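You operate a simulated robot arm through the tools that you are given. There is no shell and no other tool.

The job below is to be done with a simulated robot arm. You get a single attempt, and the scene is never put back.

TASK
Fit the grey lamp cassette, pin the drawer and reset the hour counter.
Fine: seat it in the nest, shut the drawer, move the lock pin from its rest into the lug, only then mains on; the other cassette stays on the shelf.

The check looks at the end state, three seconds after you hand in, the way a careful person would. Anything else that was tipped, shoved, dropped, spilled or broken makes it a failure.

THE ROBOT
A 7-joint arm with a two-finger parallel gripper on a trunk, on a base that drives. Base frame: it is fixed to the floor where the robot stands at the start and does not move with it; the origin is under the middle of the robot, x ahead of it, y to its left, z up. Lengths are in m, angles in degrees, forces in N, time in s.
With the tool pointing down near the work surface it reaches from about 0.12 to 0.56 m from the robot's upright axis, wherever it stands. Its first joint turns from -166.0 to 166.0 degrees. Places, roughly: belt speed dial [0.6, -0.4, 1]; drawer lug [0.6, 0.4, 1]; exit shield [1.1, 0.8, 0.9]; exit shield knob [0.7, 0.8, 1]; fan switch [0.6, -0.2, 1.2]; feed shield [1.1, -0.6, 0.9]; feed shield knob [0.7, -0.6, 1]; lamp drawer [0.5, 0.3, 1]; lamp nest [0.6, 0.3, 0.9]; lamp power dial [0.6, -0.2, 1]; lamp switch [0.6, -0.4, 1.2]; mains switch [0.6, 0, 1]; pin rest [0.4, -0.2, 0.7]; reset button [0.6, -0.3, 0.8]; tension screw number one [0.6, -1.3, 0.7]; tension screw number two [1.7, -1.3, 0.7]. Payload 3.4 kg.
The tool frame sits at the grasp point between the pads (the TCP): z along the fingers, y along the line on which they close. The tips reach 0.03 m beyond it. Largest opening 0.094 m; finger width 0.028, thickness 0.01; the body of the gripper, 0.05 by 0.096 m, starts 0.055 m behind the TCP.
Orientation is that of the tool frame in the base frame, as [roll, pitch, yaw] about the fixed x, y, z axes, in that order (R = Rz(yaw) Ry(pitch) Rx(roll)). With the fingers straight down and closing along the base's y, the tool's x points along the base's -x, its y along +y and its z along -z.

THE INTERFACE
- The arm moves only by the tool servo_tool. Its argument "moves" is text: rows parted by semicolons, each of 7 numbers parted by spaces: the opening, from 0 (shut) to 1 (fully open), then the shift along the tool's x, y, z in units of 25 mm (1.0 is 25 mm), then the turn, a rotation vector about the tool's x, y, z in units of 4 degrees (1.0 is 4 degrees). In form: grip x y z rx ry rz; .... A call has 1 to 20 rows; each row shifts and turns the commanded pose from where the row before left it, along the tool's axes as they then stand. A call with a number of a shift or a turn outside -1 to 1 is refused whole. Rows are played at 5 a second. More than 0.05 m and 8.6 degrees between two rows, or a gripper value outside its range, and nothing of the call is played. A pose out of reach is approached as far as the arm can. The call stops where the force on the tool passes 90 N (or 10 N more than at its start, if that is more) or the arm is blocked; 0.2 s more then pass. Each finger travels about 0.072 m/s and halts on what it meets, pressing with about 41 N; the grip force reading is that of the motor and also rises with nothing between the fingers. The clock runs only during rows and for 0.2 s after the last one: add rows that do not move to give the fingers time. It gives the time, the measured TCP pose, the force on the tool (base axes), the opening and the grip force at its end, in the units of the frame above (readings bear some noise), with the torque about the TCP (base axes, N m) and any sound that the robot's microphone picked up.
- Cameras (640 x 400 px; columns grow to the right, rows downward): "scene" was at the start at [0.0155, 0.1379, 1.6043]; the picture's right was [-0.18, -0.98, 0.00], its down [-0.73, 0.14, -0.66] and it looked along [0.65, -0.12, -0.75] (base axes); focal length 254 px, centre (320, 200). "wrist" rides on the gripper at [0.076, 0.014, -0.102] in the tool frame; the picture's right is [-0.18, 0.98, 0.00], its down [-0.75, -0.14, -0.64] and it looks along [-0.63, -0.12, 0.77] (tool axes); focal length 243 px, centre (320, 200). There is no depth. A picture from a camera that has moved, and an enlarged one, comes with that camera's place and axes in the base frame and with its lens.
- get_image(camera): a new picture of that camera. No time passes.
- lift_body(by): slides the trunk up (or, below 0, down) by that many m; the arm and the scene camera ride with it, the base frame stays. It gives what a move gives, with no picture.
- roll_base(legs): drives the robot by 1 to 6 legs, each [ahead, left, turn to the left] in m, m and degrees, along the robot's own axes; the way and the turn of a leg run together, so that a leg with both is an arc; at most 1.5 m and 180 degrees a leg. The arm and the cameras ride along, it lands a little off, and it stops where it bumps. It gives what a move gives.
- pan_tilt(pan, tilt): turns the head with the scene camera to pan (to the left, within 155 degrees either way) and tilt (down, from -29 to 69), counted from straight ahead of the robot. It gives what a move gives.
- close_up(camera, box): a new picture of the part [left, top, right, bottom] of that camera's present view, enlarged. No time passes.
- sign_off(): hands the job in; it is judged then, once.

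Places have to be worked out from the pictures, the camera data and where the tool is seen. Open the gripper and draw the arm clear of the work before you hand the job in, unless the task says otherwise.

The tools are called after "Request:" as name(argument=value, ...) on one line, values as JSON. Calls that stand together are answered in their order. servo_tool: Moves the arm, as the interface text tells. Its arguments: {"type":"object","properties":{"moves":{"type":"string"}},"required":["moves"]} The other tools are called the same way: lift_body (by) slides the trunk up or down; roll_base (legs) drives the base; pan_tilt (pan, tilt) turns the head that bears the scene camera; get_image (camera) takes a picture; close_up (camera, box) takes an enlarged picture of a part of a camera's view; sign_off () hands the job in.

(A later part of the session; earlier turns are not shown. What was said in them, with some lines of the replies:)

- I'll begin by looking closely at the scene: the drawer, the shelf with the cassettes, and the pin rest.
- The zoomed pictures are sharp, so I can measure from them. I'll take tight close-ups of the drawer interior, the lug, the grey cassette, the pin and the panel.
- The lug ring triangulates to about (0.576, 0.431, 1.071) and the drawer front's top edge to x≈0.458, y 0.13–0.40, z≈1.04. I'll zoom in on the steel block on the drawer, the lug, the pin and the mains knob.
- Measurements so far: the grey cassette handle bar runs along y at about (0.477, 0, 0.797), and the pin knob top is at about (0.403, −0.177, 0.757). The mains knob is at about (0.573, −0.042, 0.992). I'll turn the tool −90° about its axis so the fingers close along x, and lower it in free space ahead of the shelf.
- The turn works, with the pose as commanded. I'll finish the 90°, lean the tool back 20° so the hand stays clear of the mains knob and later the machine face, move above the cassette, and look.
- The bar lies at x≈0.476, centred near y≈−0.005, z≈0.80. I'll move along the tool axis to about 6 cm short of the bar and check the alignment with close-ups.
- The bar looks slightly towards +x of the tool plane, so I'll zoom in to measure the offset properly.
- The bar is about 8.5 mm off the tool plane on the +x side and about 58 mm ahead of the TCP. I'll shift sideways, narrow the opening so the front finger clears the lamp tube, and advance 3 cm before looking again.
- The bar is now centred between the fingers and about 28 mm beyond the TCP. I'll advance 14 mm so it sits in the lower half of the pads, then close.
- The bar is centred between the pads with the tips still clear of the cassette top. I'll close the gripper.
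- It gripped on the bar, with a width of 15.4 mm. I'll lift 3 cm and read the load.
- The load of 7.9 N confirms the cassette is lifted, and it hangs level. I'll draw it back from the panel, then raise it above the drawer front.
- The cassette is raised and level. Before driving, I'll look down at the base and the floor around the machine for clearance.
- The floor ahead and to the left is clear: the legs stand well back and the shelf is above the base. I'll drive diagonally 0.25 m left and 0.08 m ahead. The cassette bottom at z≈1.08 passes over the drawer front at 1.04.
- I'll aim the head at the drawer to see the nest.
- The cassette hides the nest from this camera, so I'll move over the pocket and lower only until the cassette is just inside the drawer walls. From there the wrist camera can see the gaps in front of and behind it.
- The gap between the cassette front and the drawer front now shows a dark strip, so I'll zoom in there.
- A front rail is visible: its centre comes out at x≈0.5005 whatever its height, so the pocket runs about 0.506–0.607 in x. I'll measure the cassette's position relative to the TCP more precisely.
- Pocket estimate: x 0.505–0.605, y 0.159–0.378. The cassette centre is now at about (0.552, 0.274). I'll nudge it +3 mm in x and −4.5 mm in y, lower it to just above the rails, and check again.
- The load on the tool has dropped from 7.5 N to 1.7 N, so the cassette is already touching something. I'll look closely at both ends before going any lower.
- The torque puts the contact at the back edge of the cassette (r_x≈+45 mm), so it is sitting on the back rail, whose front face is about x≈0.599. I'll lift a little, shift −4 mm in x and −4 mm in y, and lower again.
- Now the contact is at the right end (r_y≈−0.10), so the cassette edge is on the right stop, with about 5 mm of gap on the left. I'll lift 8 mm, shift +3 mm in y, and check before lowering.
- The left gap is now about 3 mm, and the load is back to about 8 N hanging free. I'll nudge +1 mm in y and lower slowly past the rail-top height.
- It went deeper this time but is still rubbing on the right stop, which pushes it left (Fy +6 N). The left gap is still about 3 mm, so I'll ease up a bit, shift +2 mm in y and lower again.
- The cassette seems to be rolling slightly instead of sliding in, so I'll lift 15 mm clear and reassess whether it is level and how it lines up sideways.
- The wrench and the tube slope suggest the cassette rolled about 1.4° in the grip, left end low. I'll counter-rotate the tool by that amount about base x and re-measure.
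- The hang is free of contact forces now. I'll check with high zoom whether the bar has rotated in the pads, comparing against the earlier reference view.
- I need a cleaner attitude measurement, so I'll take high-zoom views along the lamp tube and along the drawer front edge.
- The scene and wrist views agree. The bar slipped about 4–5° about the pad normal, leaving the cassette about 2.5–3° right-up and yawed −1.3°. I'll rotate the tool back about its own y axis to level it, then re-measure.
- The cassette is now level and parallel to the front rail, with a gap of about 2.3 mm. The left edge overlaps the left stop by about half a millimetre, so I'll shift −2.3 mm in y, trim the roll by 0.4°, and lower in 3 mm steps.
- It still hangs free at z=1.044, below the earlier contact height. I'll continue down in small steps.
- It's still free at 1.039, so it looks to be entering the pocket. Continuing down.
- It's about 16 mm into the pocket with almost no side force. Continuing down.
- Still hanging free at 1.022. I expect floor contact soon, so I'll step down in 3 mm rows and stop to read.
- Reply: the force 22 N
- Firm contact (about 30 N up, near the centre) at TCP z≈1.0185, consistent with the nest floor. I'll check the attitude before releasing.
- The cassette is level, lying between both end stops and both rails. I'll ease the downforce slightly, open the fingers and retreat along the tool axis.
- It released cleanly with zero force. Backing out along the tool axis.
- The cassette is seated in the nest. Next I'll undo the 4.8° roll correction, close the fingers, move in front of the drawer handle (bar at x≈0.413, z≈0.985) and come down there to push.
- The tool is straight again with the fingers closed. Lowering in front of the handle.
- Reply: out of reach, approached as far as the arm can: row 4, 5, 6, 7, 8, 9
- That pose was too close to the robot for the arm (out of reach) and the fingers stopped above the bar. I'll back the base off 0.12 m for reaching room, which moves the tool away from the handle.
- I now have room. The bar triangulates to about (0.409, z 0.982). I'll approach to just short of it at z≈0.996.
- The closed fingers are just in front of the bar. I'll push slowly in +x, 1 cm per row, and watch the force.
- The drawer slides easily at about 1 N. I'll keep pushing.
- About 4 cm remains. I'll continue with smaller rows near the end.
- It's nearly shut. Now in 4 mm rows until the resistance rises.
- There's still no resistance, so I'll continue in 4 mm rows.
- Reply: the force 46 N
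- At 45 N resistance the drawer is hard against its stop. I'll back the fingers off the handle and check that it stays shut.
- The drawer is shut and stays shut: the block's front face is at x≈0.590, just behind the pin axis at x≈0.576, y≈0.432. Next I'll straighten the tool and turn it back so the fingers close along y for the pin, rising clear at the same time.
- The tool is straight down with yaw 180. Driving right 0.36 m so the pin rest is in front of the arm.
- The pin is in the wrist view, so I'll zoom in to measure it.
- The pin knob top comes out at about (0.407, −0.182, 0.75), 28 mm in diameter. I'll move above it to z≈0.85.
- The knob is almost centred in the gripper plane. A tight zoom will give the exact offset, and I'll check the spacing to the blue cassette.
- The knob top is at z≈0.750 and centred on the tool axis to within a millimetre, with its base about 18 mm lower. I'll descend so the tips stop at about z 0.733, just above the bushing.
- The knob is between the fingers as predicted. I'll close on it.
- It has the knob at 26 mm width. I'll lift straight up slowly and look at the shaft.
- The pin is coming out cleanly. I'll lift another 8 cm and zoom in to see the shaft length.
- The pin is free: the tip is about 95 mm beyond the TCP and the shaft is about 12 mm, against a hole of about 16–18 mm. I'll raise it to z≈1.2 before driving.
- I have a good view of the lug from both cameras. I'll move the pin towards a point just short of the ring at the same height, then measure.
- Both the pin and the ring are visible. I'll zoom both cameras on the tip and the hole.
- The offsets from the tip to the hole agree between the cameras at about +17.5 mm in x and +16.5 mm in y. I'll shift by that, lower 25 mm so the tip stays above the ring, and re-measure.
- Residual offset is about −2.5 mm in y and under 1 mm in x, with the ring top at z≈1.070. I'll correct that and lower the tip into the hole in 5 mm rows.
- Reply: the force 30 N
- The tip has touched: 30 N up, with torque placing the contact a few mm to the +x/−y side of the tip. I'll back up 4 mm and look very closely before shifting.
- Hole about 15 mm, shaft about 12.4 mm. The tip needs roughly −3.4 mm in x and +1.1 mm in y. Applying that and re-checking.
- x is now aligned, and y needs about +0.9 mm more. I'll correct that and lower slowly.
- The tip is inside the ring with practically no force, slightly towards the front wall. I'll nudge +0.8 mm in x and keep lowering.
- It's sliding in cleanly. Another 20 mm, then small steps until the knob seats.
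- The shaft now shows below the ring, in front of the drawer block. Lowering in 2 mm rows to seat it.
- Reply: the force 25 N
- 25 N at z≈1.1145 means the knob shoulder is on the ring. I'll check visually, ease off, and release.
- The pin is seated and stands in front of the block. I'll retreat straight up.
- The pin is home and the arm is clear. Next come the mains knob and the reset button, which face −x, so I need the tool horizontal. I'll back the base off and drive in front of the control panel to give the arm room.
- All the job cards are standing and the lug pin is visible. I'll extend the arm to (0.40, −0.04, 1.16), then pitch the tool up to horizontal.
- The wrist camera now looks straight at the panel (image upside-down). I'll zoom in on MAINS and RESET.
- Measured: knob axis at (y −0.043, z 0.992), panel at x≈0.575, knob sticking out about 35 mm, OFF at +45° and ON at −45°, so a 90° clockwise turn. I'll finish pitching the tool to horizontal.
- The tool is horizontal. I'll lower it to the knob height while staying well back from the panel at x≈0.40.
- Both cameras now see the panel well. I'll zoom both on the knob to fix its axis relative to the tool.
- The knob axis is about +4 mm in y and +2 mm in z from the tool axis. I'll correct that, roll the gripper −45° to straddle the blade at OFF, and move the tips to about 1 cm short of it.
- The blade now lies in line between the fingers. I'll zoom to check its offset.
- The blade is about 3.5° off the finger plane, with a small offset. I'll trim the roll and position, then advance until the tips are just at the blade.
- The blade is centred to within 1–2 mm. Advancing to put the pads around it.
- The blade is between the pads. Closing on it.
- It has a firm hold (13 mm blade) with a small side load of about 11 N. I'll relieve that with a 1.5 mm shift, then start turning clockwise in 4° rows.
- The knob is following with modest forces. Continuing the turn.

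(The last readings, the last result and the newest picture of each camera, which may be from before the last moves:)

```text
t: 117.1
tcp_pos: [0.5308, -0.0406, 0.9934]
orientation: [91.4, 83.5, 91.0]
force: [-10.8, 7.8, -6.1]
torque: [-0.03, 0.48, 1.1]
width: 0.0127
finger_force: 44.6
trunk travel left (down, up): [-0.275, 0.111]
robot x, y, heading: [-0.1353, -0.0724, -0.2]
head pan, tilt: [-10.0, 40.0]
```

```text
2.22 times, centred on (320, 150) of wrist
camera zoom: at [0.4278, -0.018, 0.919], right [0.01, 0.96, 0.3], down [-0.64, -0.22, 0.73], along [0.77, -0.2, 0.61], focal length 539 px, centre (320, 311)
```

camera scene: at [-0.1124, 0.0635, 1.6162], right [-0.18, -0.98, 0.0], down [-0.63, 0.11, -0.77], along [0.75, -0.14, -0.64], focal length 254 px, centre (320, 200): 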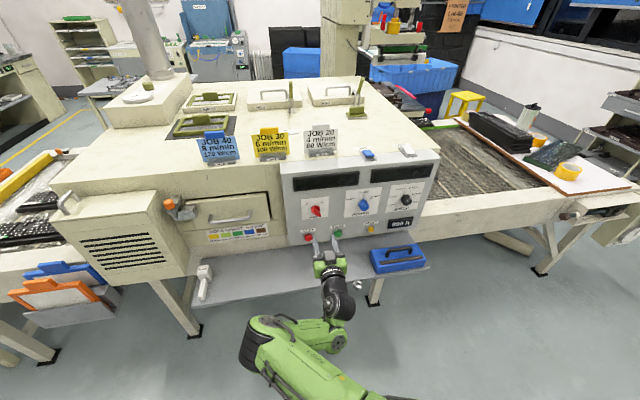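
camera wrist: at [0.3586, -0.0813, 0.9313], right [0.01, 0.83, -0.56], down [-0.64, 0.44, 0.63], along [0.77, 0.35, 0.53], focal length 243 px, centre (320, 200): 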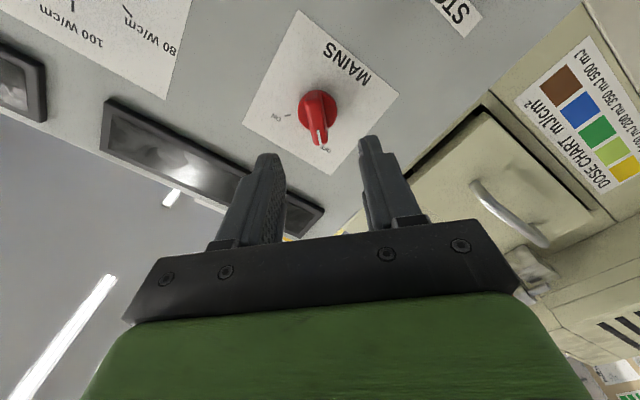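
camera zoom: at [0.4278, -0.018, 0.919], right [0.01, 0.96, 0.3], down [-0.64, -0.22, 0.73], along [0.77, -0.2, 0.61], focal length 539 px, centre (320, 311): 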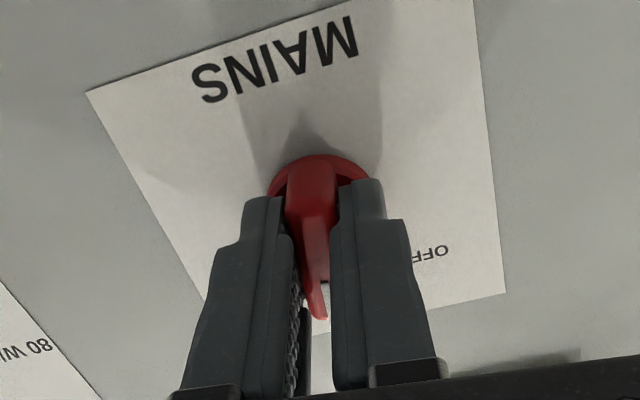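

The knob is past vertical with small side loads. I'll relieve those and continue to the ON side.

Request:
servo_tool(moves="0 0.03 0.04 -0.04 0 0 0;0 0 0 0 0 0 1;0 0 0 0 0 0 1;0 0 0 0 0 0 1;0 0 0 0 0 0 1;0 0 0 0 0 0 1;0 0 0 0 0 0 1;0 0 0 0 0 0 1;0 0 0 0 0 0 0")

Request:
close_up(camera="wrist", box=[240, 60, 400, 240])

Request:
close_up(camera="scene", box=[290, 180, 420, 270])

```text
t: 119.1
tcp_pos: [0.5314, -0.0404, 0.9931]
orientation: [89.9, 55.5, 89.4]
force: [5.7, 13.1, 5.4]
torque: [0.01, -0.54, 0.71]
width: 0.013
finger_force: 45.3
trunk travel left (down, up): [-0.275, 0.111]
robot x, y, heading: [-0.1316, -0.0733, -0.2]
head pan, tilt: [-10.0, 40.0]
```

```text
2.22 times, centred on (320, 150) of wrist
camera zoom: at [0.4284, 0.015, 0.9383], right [0.0, 0.71, 0.71], down [-0.65, -0.54, 0.54], along [0.76, -0.46, 0.45], focal length 539 px, centre (320, 311)
```

zoom: 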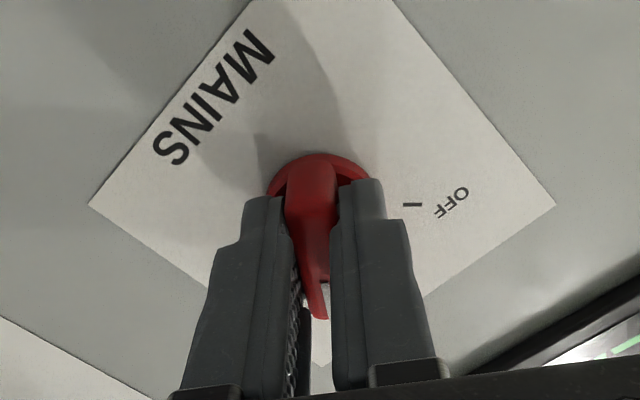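

```text
4.44 times, centred on (355, 225) of scene
camera zoom: at [-0.1123, 0.0664, 1.616], right [-0.18, -0.98, 0.0], down [-0.63, 0.11, -0.77], along [0.75, -0.14, -0.64], focal length 1127 px, centre (164, 89)
```

zoom: 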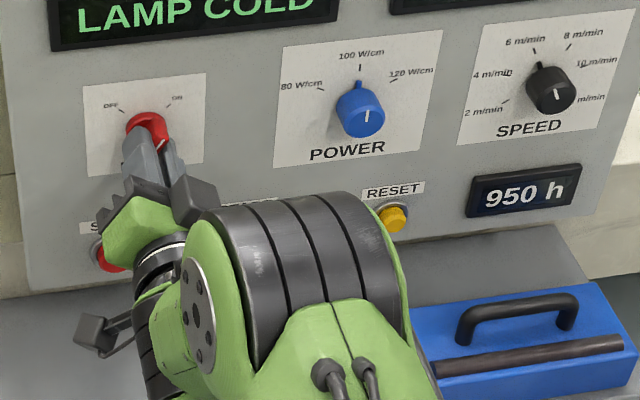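

The display has lit up with "LAMP COLD", so the mains is coming on at about 34° past vertical. I'll turn the remaining 8° or so to sit on the ON mark, watching for the end stop.

Request:
servo_tool(moves="0 0 0.04 0 0 0 1;0 0 0 0 0 0 0.8;0 0 0 0 0 0 0")

Request:
close_up(camera="wrist", box=[240, 60, 400, 240])

Request:
close_up(camera="scene", box=[290, 180, 420, 270])

```text
t: 119.9
tcp_pos: [0.5311, -0.0399, 0.9927]
orientation: [89.8, 48.2, 89.3]
force: [8.5, 12.0, 14.1]
torque: [-0.03, 0.2, 1.28]
width: 0.0129
finger_force: 44.6
trunk travel left (down, up): [-0.275, 0.111]
robot x, y, heading: [-0.1313, -0.0741, -0.4]
head pan, tilt: [-10.0, 40.0]
```

```text
2.22 times, centred on (320, 150) of wrist
camera zoom: at [0.4285, 0.0218, 0.9457], right [0.0, 0.61, 0.79], down [-0.65, -0.6, 0.47], along [0.76, -0.51, 0.39], focal length 539 px, centre (320, 311)
```

zoom: 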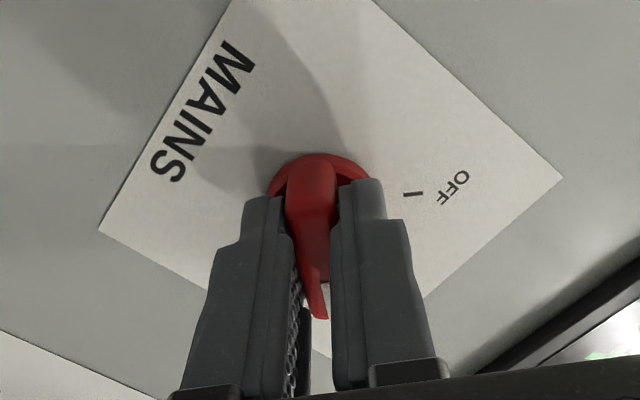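

```text
4.44 times, centred on (355, 225) of scene
camera zoom: at [-0.1124, 0.0657, 1.6161], right [-0.18, -0.98, 0.0], down [-0.63, 0.11, -0.77], along [0.75, -0.14, -0.64], focal length 1127 px, centre (164, 89)
```

zoom: 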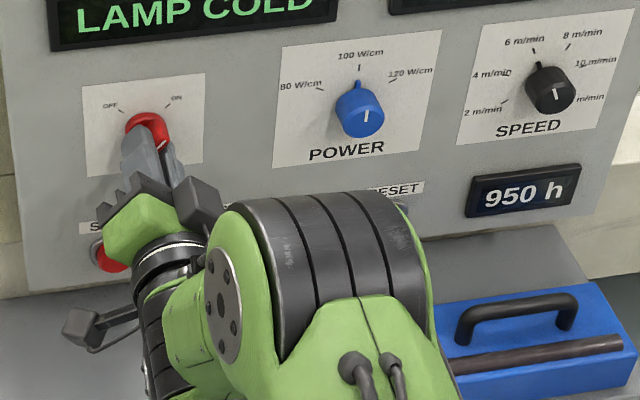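

Symmetric with the OFF position now, and no stop torque yet. One more small increment will show whether there's an end stop.

Request:
servo_tool(moves="0 0 0.04 0 0 0 0.8;0 0 0 0 0 0 0")

```text
t: 120.5
tcp_pos: [0.5308, -0.0399, 0.9936]
orientation: [90.1, 45.1, 89.5]
force: [6.0, 9.1, 6.2]
torque: [-0.06, -1.72, -0.26]
width: 0.0127
finger_force: 44.9
trunk travel left (down, up): [-0.275, 0.111]
robot x, y, heading: [-0.1336, -0.0724, 0.1]
head pan, tilt: [-10.0, 40.0]
```

It's at 45°, in line with the ON tick. I'll open the gripper and back straight out.

Request:
servo_tool(moves="0.5 0 0 0 0 0 0;0.5 0 0 0 0 0 0;0.5 0 0 0 0 0 0;0.5 0 0 -0.6 0 0 0;0.5 0 0 -0.8 0 0 0;0.5 0 0 -0.8 0 0 0;0.5 0 0 -0.8 0 0 0;0.5 0 0 -0.8 0 0 0;0.5 0 0 -0.8 0 0 0;0.5 0 0 0 0 0 0")

Request:
get_image(camera="wrist")

Request:
close_up(camera="scene", box=[280, 160, 430, 270])

```text
t: 122.7
tcp_pos: [0.4177, -0.0406, 0.9937]
orientation: [90.0, 45.1, 89.5]
force: [-0.2, 0.3, 0.2]
torque: [-0.01, 0.0, 0.02]
width: 0.0467
finger_force: 0.0
trunk travel left (down, up): [-0.275, 0.111]
robot x, y, heading: [-0.1352, -0.0699, -0.1]
head pan, tilt: [-10.0, 40.0]
```

```text
taken
camera wrist: at [0.3141, 0.0237, 0.95], right [0.01, 0.57, 0.82], down [-0.65, -0.63, 0.43], along [0.76, -0.54, 0.36], focal length 243 px, centre (320, 200)
```

wrist: 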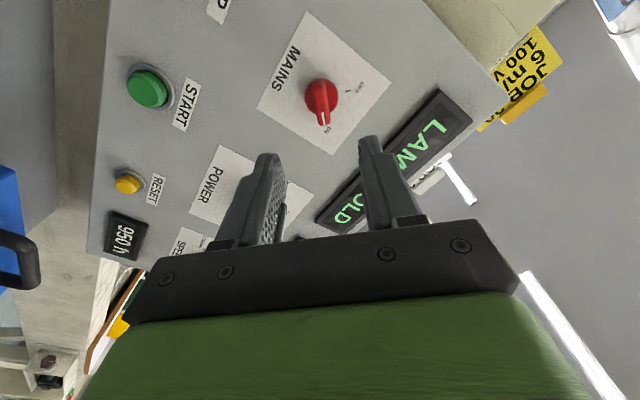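

```text
3.64 times, centred on (355, 215) of scene
camera zoom: at [-0.112, 0.0635, 1.6162], right [-0.18, -0.98, 0.0], down [-0.63, 0.11, -0.77], along [0.75, -0.14, -0.64], focal length 922 px, centre (193, 146)
```

zoom: 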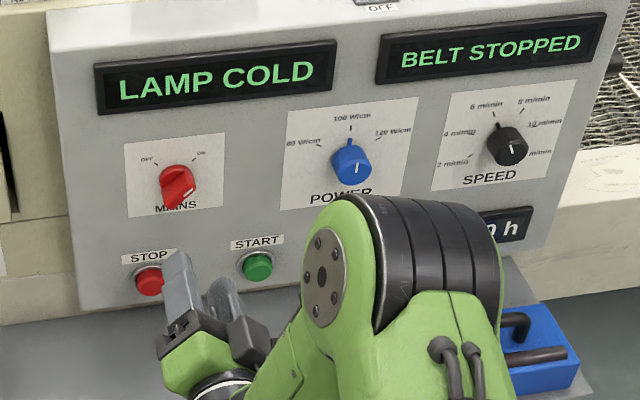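

The mains is on ("LAMP COLD / BELT STOPPED") and the knob points to ON. For RESET at about (0.557, −0.272, 0.848) I'll use closed fingertips with the tool pitched 45°, so the hand and camera stay above the blue cassette. First I'll back off, rise and re-orient.

Request:
servo_tool(moves="0.5 -0.943 0.943 0 0 0 0;0.5 -0.943 0.943 0 0 0 0;0.5 -0.943 0.943 0 0 0 0;0 0 0 0 0 0 -1;0 0 0 0 0 0 -1;0 0 0 0 0 0 -1;0 0 0 0 0 0 -1;0 0 0 0 0 0 -1;0 0 0 0 0 0 -1;0 0 0 0 0 0 -1;0 0 0 0 0 0 -1;0 0 0 0 0 0 -1;0 0 0 0 0 0 -1;0 0 0 0 0 0 -1;0 0 0 0 0 0 -0.1")

Request:
servo_tool(moves="0 0 0 0 0 1 0;0 0 0 0 0 1 0;0 0 0 0 0 1 0;0 0 0 0 0 1 0;0 0 0 0 0 1 0;0 0 0 0 0 1 0;0 0 0 0 0 1 0;0 0 0 0 0 1 0;0 0 0 0 0 1 0;0 0 0 0 0 1 0;0 0 0 0 0 1 0;0 0 0 0 0 0.25 0;0 0 0 0 0 0 0")

Request:
get_image(camera="wrist")

Request:
get_image(camera="scene")

```text
t: 125.9
tcp_pos: [0.4169, -0.0394, 1.0939]
orientation: [98.9, 89.4, 98.4]
force: [-1.0, 0.4, 0.7]
torque: [0.02, 0.03, 0.02]
width: 0.0
finger_force: 32.8
trunk travel left (down, up): [-0.275, 0.111]
robot x, y, heading: [-0.1362, -0.0741, -0.0]
head pan, tilt: [-10.0, 40.0]
```

```text
t: 128.7
tcp_pos: [0.411, 0.0091, 1.0576]
orientation: [179.6, 52.4, -172.5]
force: [-0.3, 0.0, -0.6]
torque: [0.0, 0.01, -0.03]
width: 0.0
finger_force: 33.0
out of reach, approached as far as the arm can: row 1, 2, 3, 4, 5
trunk travel left (down, up): [-0.275, 0.111]
robot x, y, heading: [-0.1349, -0.0738, -0.3]
head pan, tilt: [-10.0, 40.0]
```

```text
taken
camera wrist: at [0.2815, 0.0065, 1.0602], right [-0.02, 0.99, 0.15], down [-0.03, -0.15, 0.99], along [1.0, 0.02, 0.03], focal length 243 px, centre (320, 200)
```

wrist: 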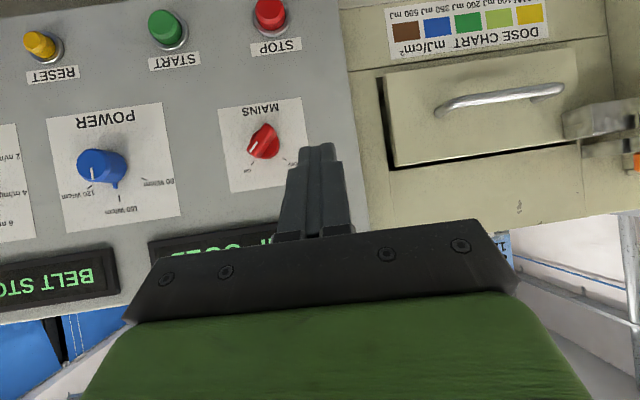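

```text
taken
camera scene: at [-0.1122, 0.0634, 1.6162], right [-0.18, -0.98, 0.0], down [-0.63, 0.11, -0.77], along [0.75, -0.14, -0.64], focal length 254 px, centre (320, 200)
```

scene: 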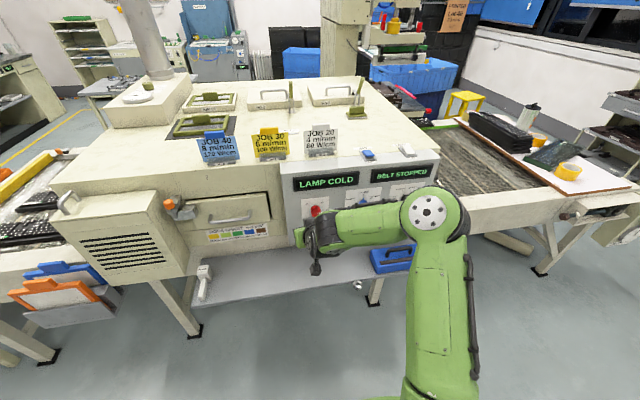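

The arm passed through an awkward region and settled a few degrees and centimetres off, with zero contact force. I'll send a null move to see where the commanded pose stands.

Request:
servo_tool(moves="0 0 0 0 0 0 0;0 0 0 0 0 0 0;0 0 0 0 0 0 0;0 0 0 0 0 0 0")

Request:
get_image(camera="scene")

```text
t: 129.7
tcp_pos: [0.4113, 0.0093, 1.0577]
orientation: [179.7, 52.4, -172.5]
force: [0.1, 0.2, -0.5]
torque: [-0.03, 0.0, -0.01]
width: 0.0002
finger_force: 32.6
trunk travel left (down, up): [-0.275, 0.111]
robot x, y, heading: [-0.1341, -0.0749, -0.5]
head pan, tilt: [-10.0, 40.0]
```

```text
taken
camera scene: at [-0.1123, 0.0635, 1.6162], right [-0.18, -0.98, 0.0], down [-0.63, 0.11, -0.77], along [0.75, -0.14, -0.64], focal length 254 px, centre (320, 200)
```

scene: 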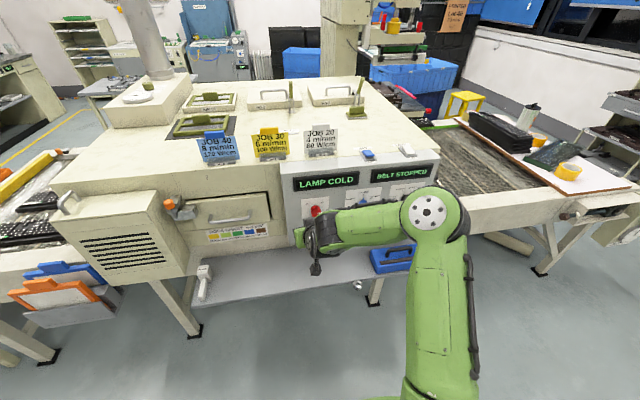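

It's stable and consistent. Before moving right I'll look at where the elbow is relative to things on that side.

Request:
pan_tilt(pan=-35, tilt=45)

Request:
get_image(camera="scene")

```text
t: 130.6
tcp_pos: [0.4119, 0.0089, 1.0577]
orientation: [179.6, 52.5, -172.5]
force: [0.1, 0.3, -0.4]
torque: [-0.03, 0.0, -0.03]
width: 0.0
finger_force: 33.1
trunk travel left (down, up): [-0.275, 0.111]
robot x, y, heading: [-0.1361, -0.0737, -0.2]
head pan, tilt: [-35.0, 45.0]
```

```text
taken
camera scene: at [-0.1294, 0.0317, 1.609], right [-0.58, -0.82, 0.0], down [-0.58, 0.41, -0.71], along [0.58, -0.41, -0.71], focal length 254 px, centre (320, 200)
```

scene: 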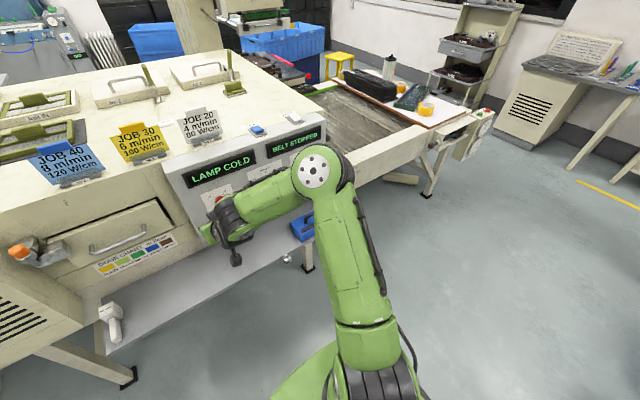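

The elbow is high and close to the robot, so there's free space to the right. I'll drive right 0.24 m with the tool staying at x≈0.41, z≈1.06.

Request:
roll_base(legs=[[0, -0.24, 0]])

Request:
pan_tilt(pan=-5, tilt=42)

Request:
get_image(camera="scene")

Request:
get_image(camera="wrist")

```text
t: 132.3
tcp_pos: [0.4109, -0.2272, 1.0569]
orientation: [179.4, 52.4, -172.4]
force: [-1.0, -0.7, 0.1]
torque: [0.01, -0.06, 0.01]
width: 0.0001
finger_force: 32.9
trunk travel left (down, up): [-0.275, 0.111]
robot x, y, heading: [-0.1378, -0.3103, 0.0]
head pan, tilt: [-35.0, 45.0]
```

```text
t: 133.3
tcp_pos: [0.4104, -0.2251, 1.0587]
orientation: [179.5, 52.4, -172.3]
force: [0.3, 0.2, 0.2]
torque: [-0.05, 0.03, -0.02]
width: 0.0
finger_force: 33.4
trunk travel left (down, up): [-0.275, 0.111]
robot x, y, heading: [-0.1382, -0.3131, 0.1]
head pan, tilt: [-5.0, 42.0]
```

```text
taken
camera scene: at [-0.1135, -0.1665, 1.6133], right [-0.09, -1.0, 0.0], down [-0.67, 0.06, -0.74], along [0.74, -0.06, -0.67], focal length 254 px, centre (320, 200)
```

scene: 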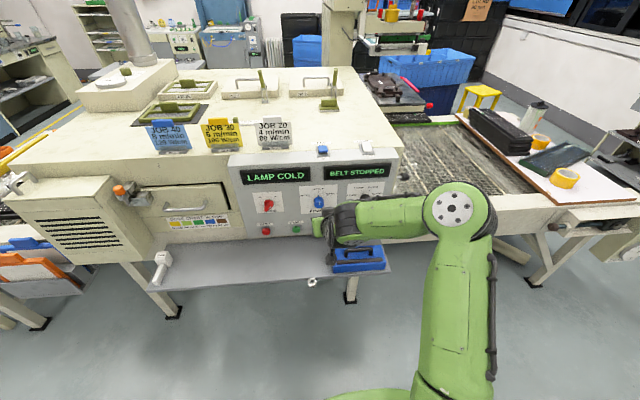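

```text
taken
camera wrist: at [0.2809, -0.2293, 1.0601], right [-0.03, 0.99, 0.15], down [-0.03, -0.15, 0.99], along [1.0, 0.02, 0.03], focal length 243 px, centre (320, 200)
```

wrist: 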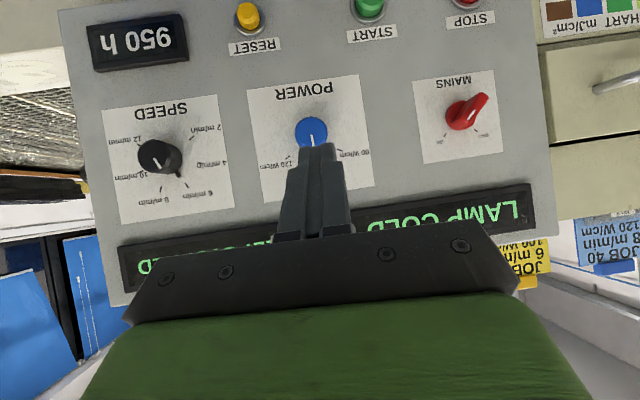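

I'm in front of the RESET area. I'll correct the yaw (7.5°) and pitch to 45°.

Request:
servo_tool(moves="0 0 0 0 0.743 0 0.572;0 0 0 0 0.743 0 0.572;0 0 0 0 0 0.925 0;0 0 0 0 0 0.925 0;0 0 0 0 0 0 0")

Request:
get_image(camera="wrist")

```text
t: 134.5
tcp_pos: [0.4104, -0.2252, 1.0588]
orientation: [179.7, 44.9, -179.8]
force: [-0.5, -0.1, -0.2]
torque: [-0.01, -0.03, 0.01]
width: 0.0001
finger_force: 32.6
trunk travel left (down, up): [-0.275, 0.111]
robot x, y, heading: [-0.1373, -0.313, 0.1]
head pan, tilt: [-5.0, 42.0]
```

```text
taken
camera wrist: at [0.2825, -0.2125, 1.0772], right [0.12, 0.98, 0.13], down [0.08, -0.15, 0.99], along [0.99, -0.11, -0.1], focal length 243 px, centre (320, 200)
```

wrist: 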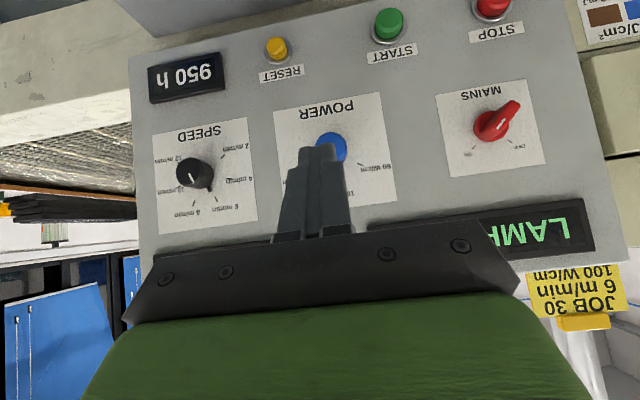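

Tool is at 45° and square to the panel. I'll zoom in on RESET to fix its position.

Request:
close_up(camera="wrist", box=[237, 20, 317, 90])

Request:
close_up(camera="scene", box=[290, 200, 410, 290])

```text
5.71 times, centred on (277, 55) of wrist
camera zoom: at [0.2825, -0.2125, 1.0772], right [0.12, 0.98, 0.13], down [0.08, -0.15, 0.99], along [0.99, -0.11, -0.1], focal length 1386 px, centre (566, 1029)
```

zoom: 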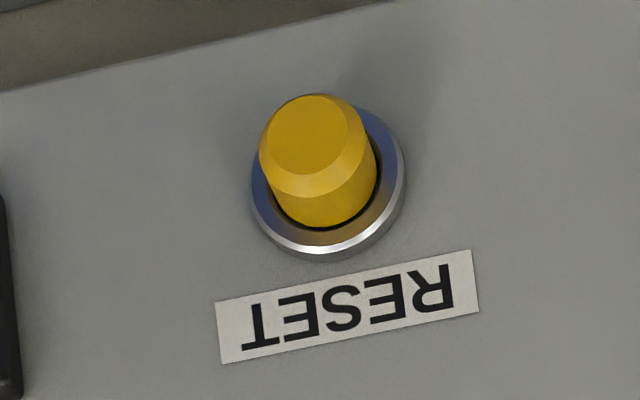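

```text
4.44 times, centred on (350, 245) of scene
camera zoom: at [-0.1135, -0.1664, 1.6133], right [-0.09, -1.0, 0.0], down [-0.67, 0.06, -0.74], along [0.74, -0.06, -0.67], focal length 1127 px, centre (187, 0)
```

zoom: 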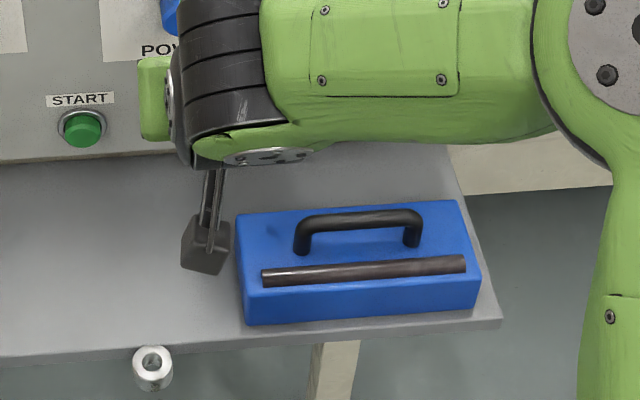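

RESET cap centre is at about (0.555, −0.274, 0.850). I'll move down and across at x≈0.43, above and left of the blue cassette's handle, then look again.

Request:
servo_tool(moves="0 0.628 -0.245 0.771 0 0 0;0 0.628 -0.245 0.771 0 0 0;0 0.628 -0.245 0.771 0 0 0;0 0.628 -0.245 0.771 0 0 0;0 0.628 -0.245 0.771 0 0 0;0 0.628 -0.245 0.771 0 0 0;0 0.628 -0.245 0.771 0 0 0;0 0.628 -0.245 0.771 0 0 0;0 0 0 0 0 0 0")

Request:
get_image(camera="wrist")

Request:
close_up(camera="scene", box=[270, 180, 410, 290])

```text
t: 136.5
tcp_pos: [0.4306, -0.2712, 0.8586]
orientation: [179.5, 44.9, -179.7]
force: [-0.7, -0.2, 1.0]
torque: [-0.01, -0.02, -0.03]
width: 0.0
finger_force: 32.6
trunk travel left (down, up): [-0.275, 0.111]
robot x, y, heading: [-0.1354, -0.3109, 0.0]
head pan, tilt: [-5.0, 42.0]
```

```text
taken
camera wrist: at [0.304, -0.2585, 0.8779], right [0.12, 0.98, 0.13], down [0.08, -0.14, 0.99], along [0.99, -0.11, -0.1], focal length 243 px, centre (320, 200)
```

wrist: 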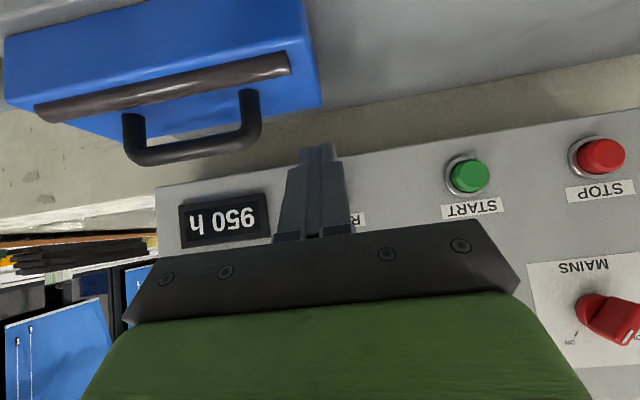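

```text
3.64 times, centred on (340, 235) of scene
camera zoom: at [-0.1139, -0.1662, 1.6133], right [-0.09, -1.0, 0.0], down [-0.67, 0.06, -0.74], along [0.74, -0.06, -0.67], focal length 922 px, centre (247, 73)
```

zoom: 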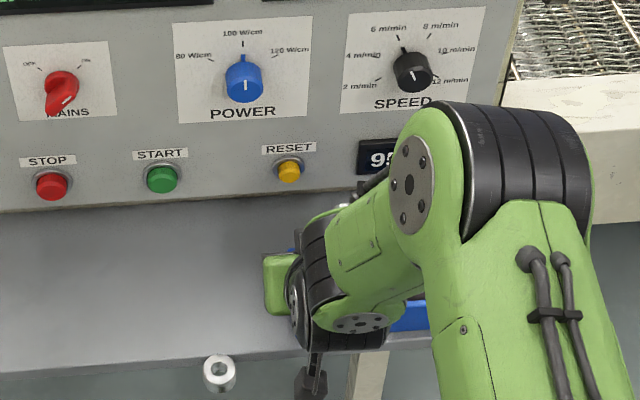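

The fingertips are lined up in front of the RESET button. Moving forward to about 1 cm short of the cap.

Request:
servo_tool(moves="0 -0.634 -0.12 0.497 0 0 0;0 -0.566 0 0.565 0 0 0;0 -0.566 0 0.565 0 0 0;0 -0.566 0 0.565 0 0 0;0 0 0 0 0 0 0")

Request:
get_image(camera="wrist")

Request:
close_up(camera="scene", box=[290, 190, 390, 270])

```text
t: 137.7
tcp_pos: [0.5104, -0.2762, 0.8627]
orientation: [179.6, 44.9, -179.7]
force: [0.2, 0.1, -0.1]
torque: [-0.03, -0.02, -0.02]
width: 0.0002
finger_force: 32.9
trunk travel left (down, up): [-0.275, 0.111]
robot x, y, heading: [-0.1348, -0.3115, 0.1]
head pan, tilt: [-5.0, 42.0]
```

```text
taken
camera wrist: at [0.3825, -0.2632, 0.8812], right [0.12, 0.98, 0.13], down [0.08, -0.14, 0.99], along [0.99, -0.11, -0.1], focal length 243 px, centre (320, 200)
```

wrist: 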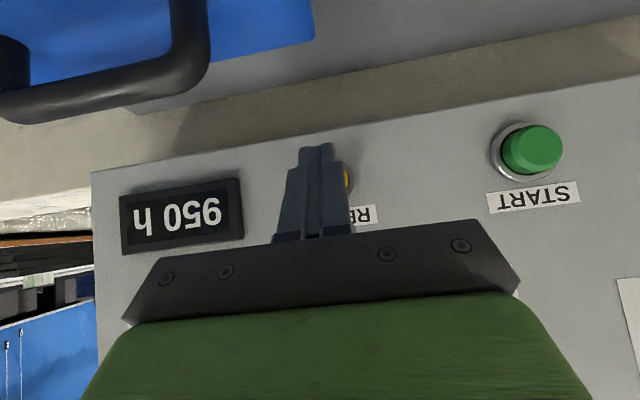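

```text
5.00 times, centred on (340, 230) of scene
camera zoom: at [-0.1138, -0.1662, 1.6133], right [-0.09, -1.0, 0.0], down [-0.67, 0.06, -0.74], along [0.74, -0.06, -0.67], focal length 1267 px, centre (220, 50)
```

zoom: 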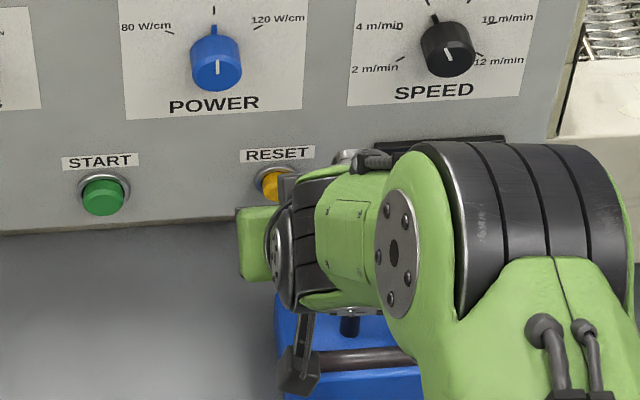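

It's nearly aligned (+2 mm in y needed). I'll advance in 3 mm rows until I feel the button.

Request:
servo_tool(moves="0 -0.085 0.08 0.085 0 0 0;0 -0.085 0 0.085 0 0 0;0 -0.085 0 0.085 0 0 0;0 -0.085 0 0.085 0 0 0;0 0 0 0 0 0 0")

Request:
close_up(camera="scene", box=[300, 205, 360, 255])

Request:
get_image(camera="wrist")

```text
t: 138.9
tcp_pos: [0.5247, -0.2724, 0.8622]
orientation: [179.6, 44.9, -179.6]
force: [0.1, -0.3, -0.1]
torque: [0.0, -0.03, 0.03]
width: 0.0
finger_force: 32.8
trunk travel left (down, up): [-0.275, 0.111]
robot x, y, heading: [-0.1368, -0.3137, -0.0]
head pan, tilt: [-5.0, 42.0]
```

```text
8.00 times, centred on (330, 230) of scene
camera zoom: at [-0.1135, -0.1662, 1.6133], right [-0.09, -1.0, 0.0], down [-0.67, 0.06, -0.74], along [0.74, -0.06, -0.67], focal length 2028 px, centre (240, -40)
```

zoom: 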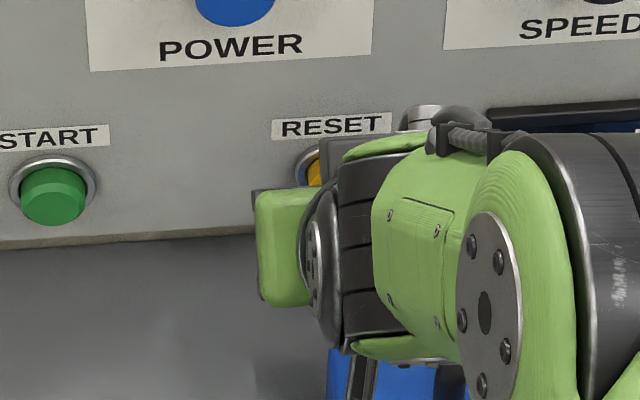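

```text
taken
camera wrist: at [0.396, -0.2589, 0.881], right [0.12, 0.98, 0.13], down [0.08, -0.15, 0.99], along [0.99, -0.11, -0.1], focal length 243 px, centre (320, 200)
```

wrist: 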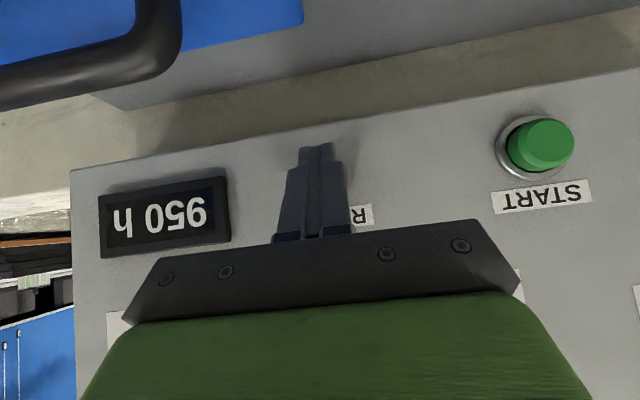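

No contact yet. Continuing in 2 mm rows.

Request:
servo_tool(moves="0 -0.057 0 0.057 0 0 0;0 -0.057 0 0.057 0 0 0;0 -0.057 0 0.057 0 0 0;0 0 0 0 0 0 0")

Request:
get_image(camera="wrist")

```text
t: 139.9
tcp_pos: [0.5281, -0.2727, 0.862]
orientation: [179.7, 44.9, -179.8]
force: [-3.3, -0.7, -1.1]
torque: [0.0, 0.09, 0.01]
width: 0.0002
finger_force: 32.9
trunk travel left (down, up): [-0.275, 0.111]
robot x, y, heading: [-0.137, -0.3085, 0.0]
head pan, tilt: [-5.0, 42.0]
```

```text
taken
camera wrist: at [0.4012, -0.26, 0.8804], right [0.12, 0.98, 0.13], down [0.08, -0.15, 0.99], along [0.99, -0.11, -0.1], focal length 243 px, centre (320, 200)
```

wrist: 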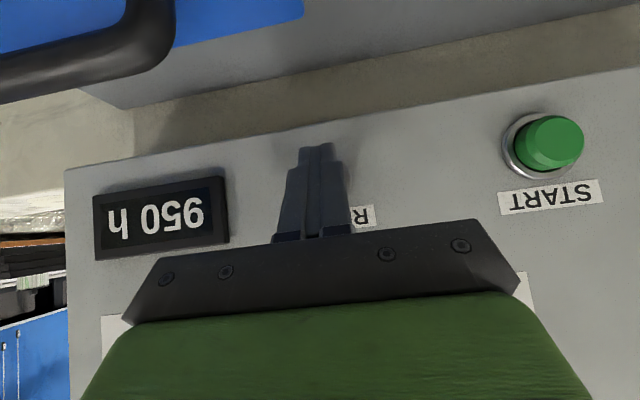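

Contact with the cap at −3.3 N. I'll press further and hold, watching the counter.

Request:
servo_tool(moves="0 -0.057 0 0.057 0 0 0;0 -0.057 0 0.057 0 0 0;0 0 0 0 0 0 0;0 0 0 0 0 0 0")

Request:
get_image(camera="wrist")

```text
t: 140.9
tcp_pos: [0.532, -0.2725, 0.8612]
orientation: [179.6, 44.8, -179.8]
force: [-4.9, -1.7, -1.5]
torque: [0.01, 0.13, -0.04]
width: 0.0001
finger_force: 32.7
trunk travel left (down, up): [-0.275, 0.111]
robot x, y, heading: [-0.1356, -0.312, -0.3]
head pan, tilt: [-5.0, 42.0]
```

```text
taken
camera wrist: at [0.4043, -0.2597, 0.8808], right [0.12, 0.98, 0.13], down [0.08, -0.14, 0.99], along [0.99, -0.11, -0.1], focal length 243 px, centre (320, 200)
```

wrist: 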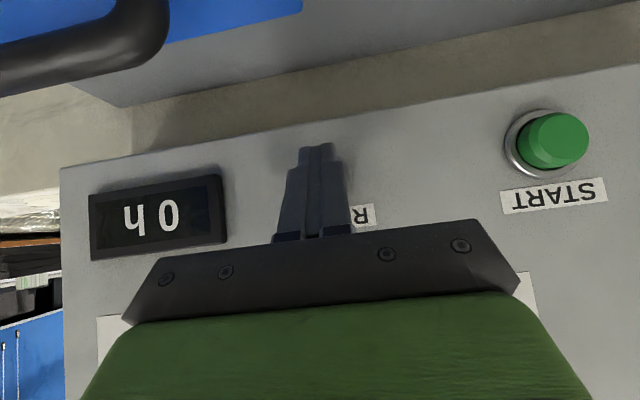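

The hour counter now reads "0 h". I'll retreat straight back from the button, then rise clear.

Request:
servo_tool(moves="0 0.283 0 -0.283 0 0 0;0 0.566 0 -0.566 0 0 0;0 0.566 0 -0.566 0 0 0;0 0.566 0 -0.566 0 0 0;0 0.566 0 -0.566 0 0 0;0 0.566 0 -0.566 0 0 0;0 -0.7 0 -0.7 0 0 0;0 -0.7 0 -0.7 0 0 0;0 -0.7 0 -0.7 0 0 0;0 -0.7 0 -0.7 0 0 0;0 -0.7 0 -0.7 0 0 0;0 -0.7 0 -0.7 0 0 0;0 -0.7 0 -0.7 0 0 0;0.5 0 0 0 0 0 0;0.5 0 0 0 0 0 0;0.5 0 0 0 0 0 0")

Request:
get_image(camera="wrist")

Request:
get_image(camera="scene")

```text
t: 144.3
tcp_pos: [0.4249, -0.2772, 1.0374]
orientation: [179.6, 45.0, -179.8]
force: [0.0, 0.2, -0.6]
torque: [-0.03, 0.01, 0.03]
width: 0.047
finger_force: 0.1
trunk travel left (down, up): [-0.275, 0.111]
robot x, y, heading: [-0.1311, -0.3113, -0.1]
head pan, tilt: [-5.0, 42.0]
```

```text
taken
camera wrist: at [0.2972, -0.2637, 1.0557], right [0.12, 0.98, 0.13], down [0.08, -0.15, 0.99], along [0.99, -0.11, -0.1], focal length 243 px, centre (320, 200)
```

wrist: 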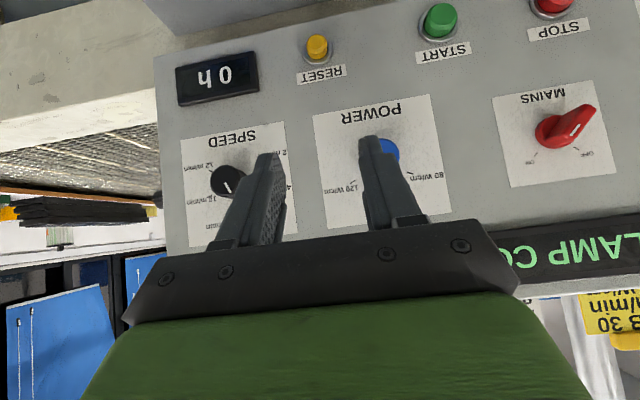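

```text
taken
camera scene: at [-0.1133, -0.1662, 1.6132], right [-0.09, -1.0, 0.0], down [-0.67, 0.06, -0.74], along [0.74, -0.06, -0.67], focal length 254 px, centre (320, 200)
```

scene: 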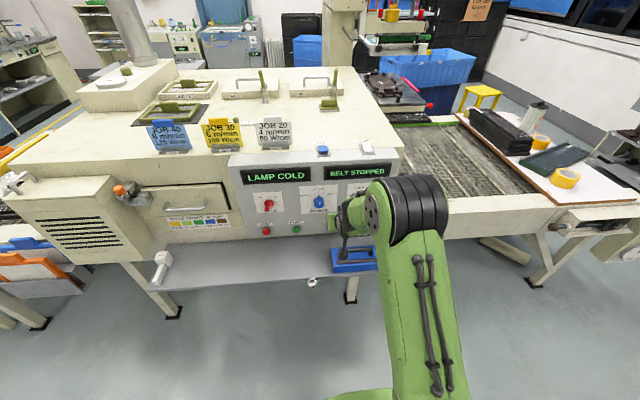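

Counter at 0 h. I'll take verification close-ups of the mains knob, drawer/pin and cassette area.

Request:
close_up(camera="wrist", box=[490, 70, 630, 200])

Request:
close_up(camera="scene", box=[225, 160, 400, 280])

Request:
close_up(camera="scene", box=[100, 170, 260, 290])

```text
3.08 times, centred on (560, 135) of wrist
camera zoom: at [0.2972, -0.2637, 1.0557], right [0.12, 0.98, 0.13], down [0.08, -0.15, 0.99], along [0.99, -0.11, -0.1], focal length 746 px, centre (-418, 400)
```

zoom: 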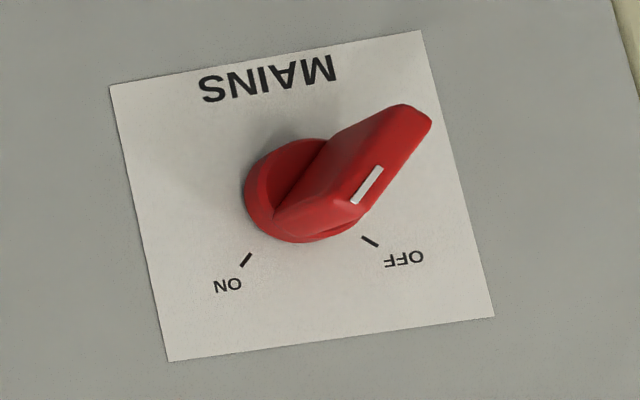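

```text
3.33 times, centred on (312, 220) of scene
camera zoom: at [-0.1133, -0.1662, 1.6132], right [-0.09, -1.0, 0.0], down [-0.67, 0.06, -0.74], along [0.74, -0.06, -0.67], focal length 845 px, centre (345, 133)
```

zoom: 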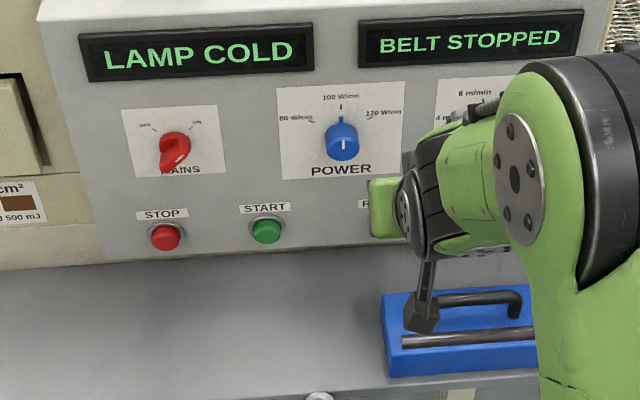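

```text
3.33 times, centred on (180, 230) of scene
camera zoom: at [-0.1133, -0.1662, 1.6132], right [-0.09, -1.0, 0.0], down [-0.67, 0.06, -0.74], along [0.74, -0.06, -0.67], focal length 845 px, centre (787, 100)
```

zoom: 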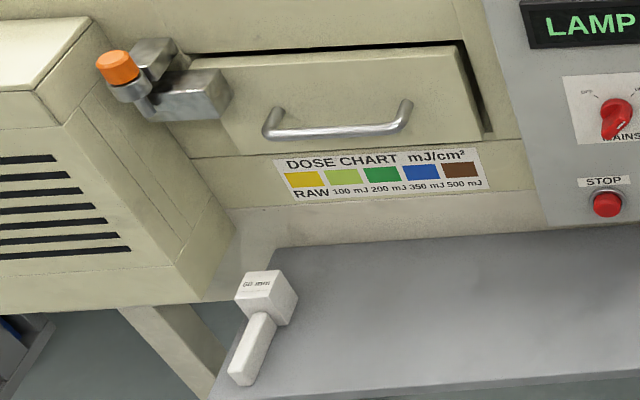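

The mark points to ON, both displays are lit, the drawer is shut with the pin in the lug, and the blue cassette is still on the shelf. I'll draw the arm back along its axis, clear of the work, and take a last look at the pin and the STOP/START area.

Request:
servo_tool(moves="0.5 0 0 -0.9 0 0 0;0.5 0 0 -0.9 0 0 0;0.5 0 0 -0.9 0 0 0;0.5 0 0 -0.9 0 0 0;0.5 0 0 -0.9 0 0 0;0.5 0 0 0 0 0 0")

Request:
get_image(camera="scene")

Request:
close_up(camera="scene", box=[105, 175, 175, 225])

Request:
get_image(camera="wrist")

```text
t: 145.7
tcp_pos: [0.3445, -0.2762, 1.1161]
orientation: [179.7, 44.9, -179.8]
force: [-0.2, -0.4, 0.4]
torque: [0.0, -0.02, 0.0]
width: 0.0467
finger_force: 0.0
trunk travel left (down, up): [-0.275, 0.111]
robot x, y, heading: [-0.1364, -0.311, -0.1]
head pan, tilt: [-5.0, 42.0]
```

```text
taken
camera scene: at [-0.1126, -0.1661, 1.6132], right [-0.09, -1.0, 0.0], down [-0.67, 0.06, -0.74], along [0.74, -0.06, -0.67], focal length 254 px, centre (320, 200)
```

scene: 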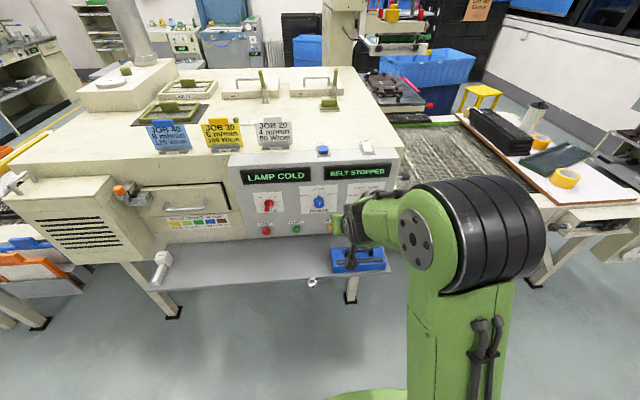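

```text
8.00 times, centred on (140, 200) of scene
camera zoom: at [-0.1126, -0.1661, 1.6132], right [-0.09, -1.0, 0.0], down [-0.67, 0.06, -0.74], along [0.74, -0.06, -0.67], focal length 2028 px, centre (1760, 200)
```

zoom: 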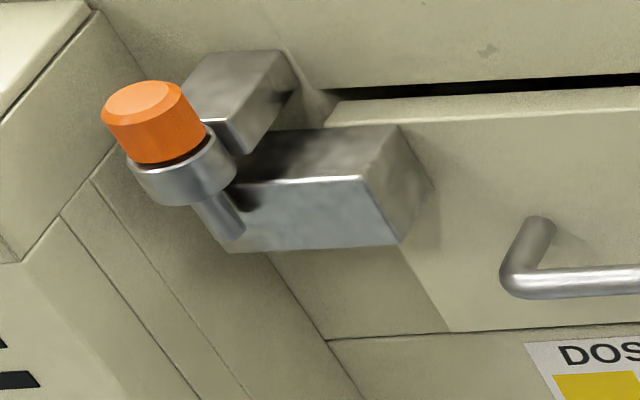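

```text
taken
camera wrist: at [0.2161, -0.2638, 1.1349], right [0.12, 0.98, 0.13], down [0.08, -0.15, 0.99], along [0.99, -0.11, -0.1], focal length 243 px, centre (320, 200)
```

wrist: 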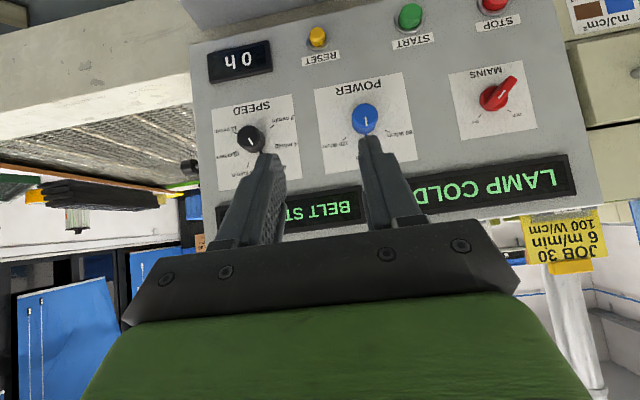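

Everything checks out:
- The pin is fully home through the lug ring, in front of the drawer block.
- The drawer is shut with the grey cassette in its nest.
- The mains is ON and the counter reads 0 h.
- The blue cassette is on the shelf and untouched.
- The gripper is open and clear of the work.

Handing in.

Request:
sign_off()

```text
The job is handed in.
```

The job is done and handed in; the check result hasn't come back yet.

- **Grey cassette:** it is seated in the drawer nest, lying flat between the stops and rails. I can't see it now that the drawer is shut.
- **Drawer:** it is pushed in against its stop and stayed shut when I let go.
- **Lock pin:** it was moved from its rest into the lug, with the knob down on the ring and the shaft standing in front of the drawer block.
- **Mains:** it was turned on only after the pin was in. The knob points to ON and the displays show "LAMP COLD" and "BELT STOPPED".
- **Hour counter:** it went from 950 h to 0 h after I pressed RESET.
- **Everything else:** the blue cassette is still on the shelf, and I saw nothing tipped or knocked over. The gripper is open and drawn back from the panel.

While lowering the grey cassette I caught the nest rails and end stops several times, with forces up to about 18 N. I realigned it each time, and it then went in freely.
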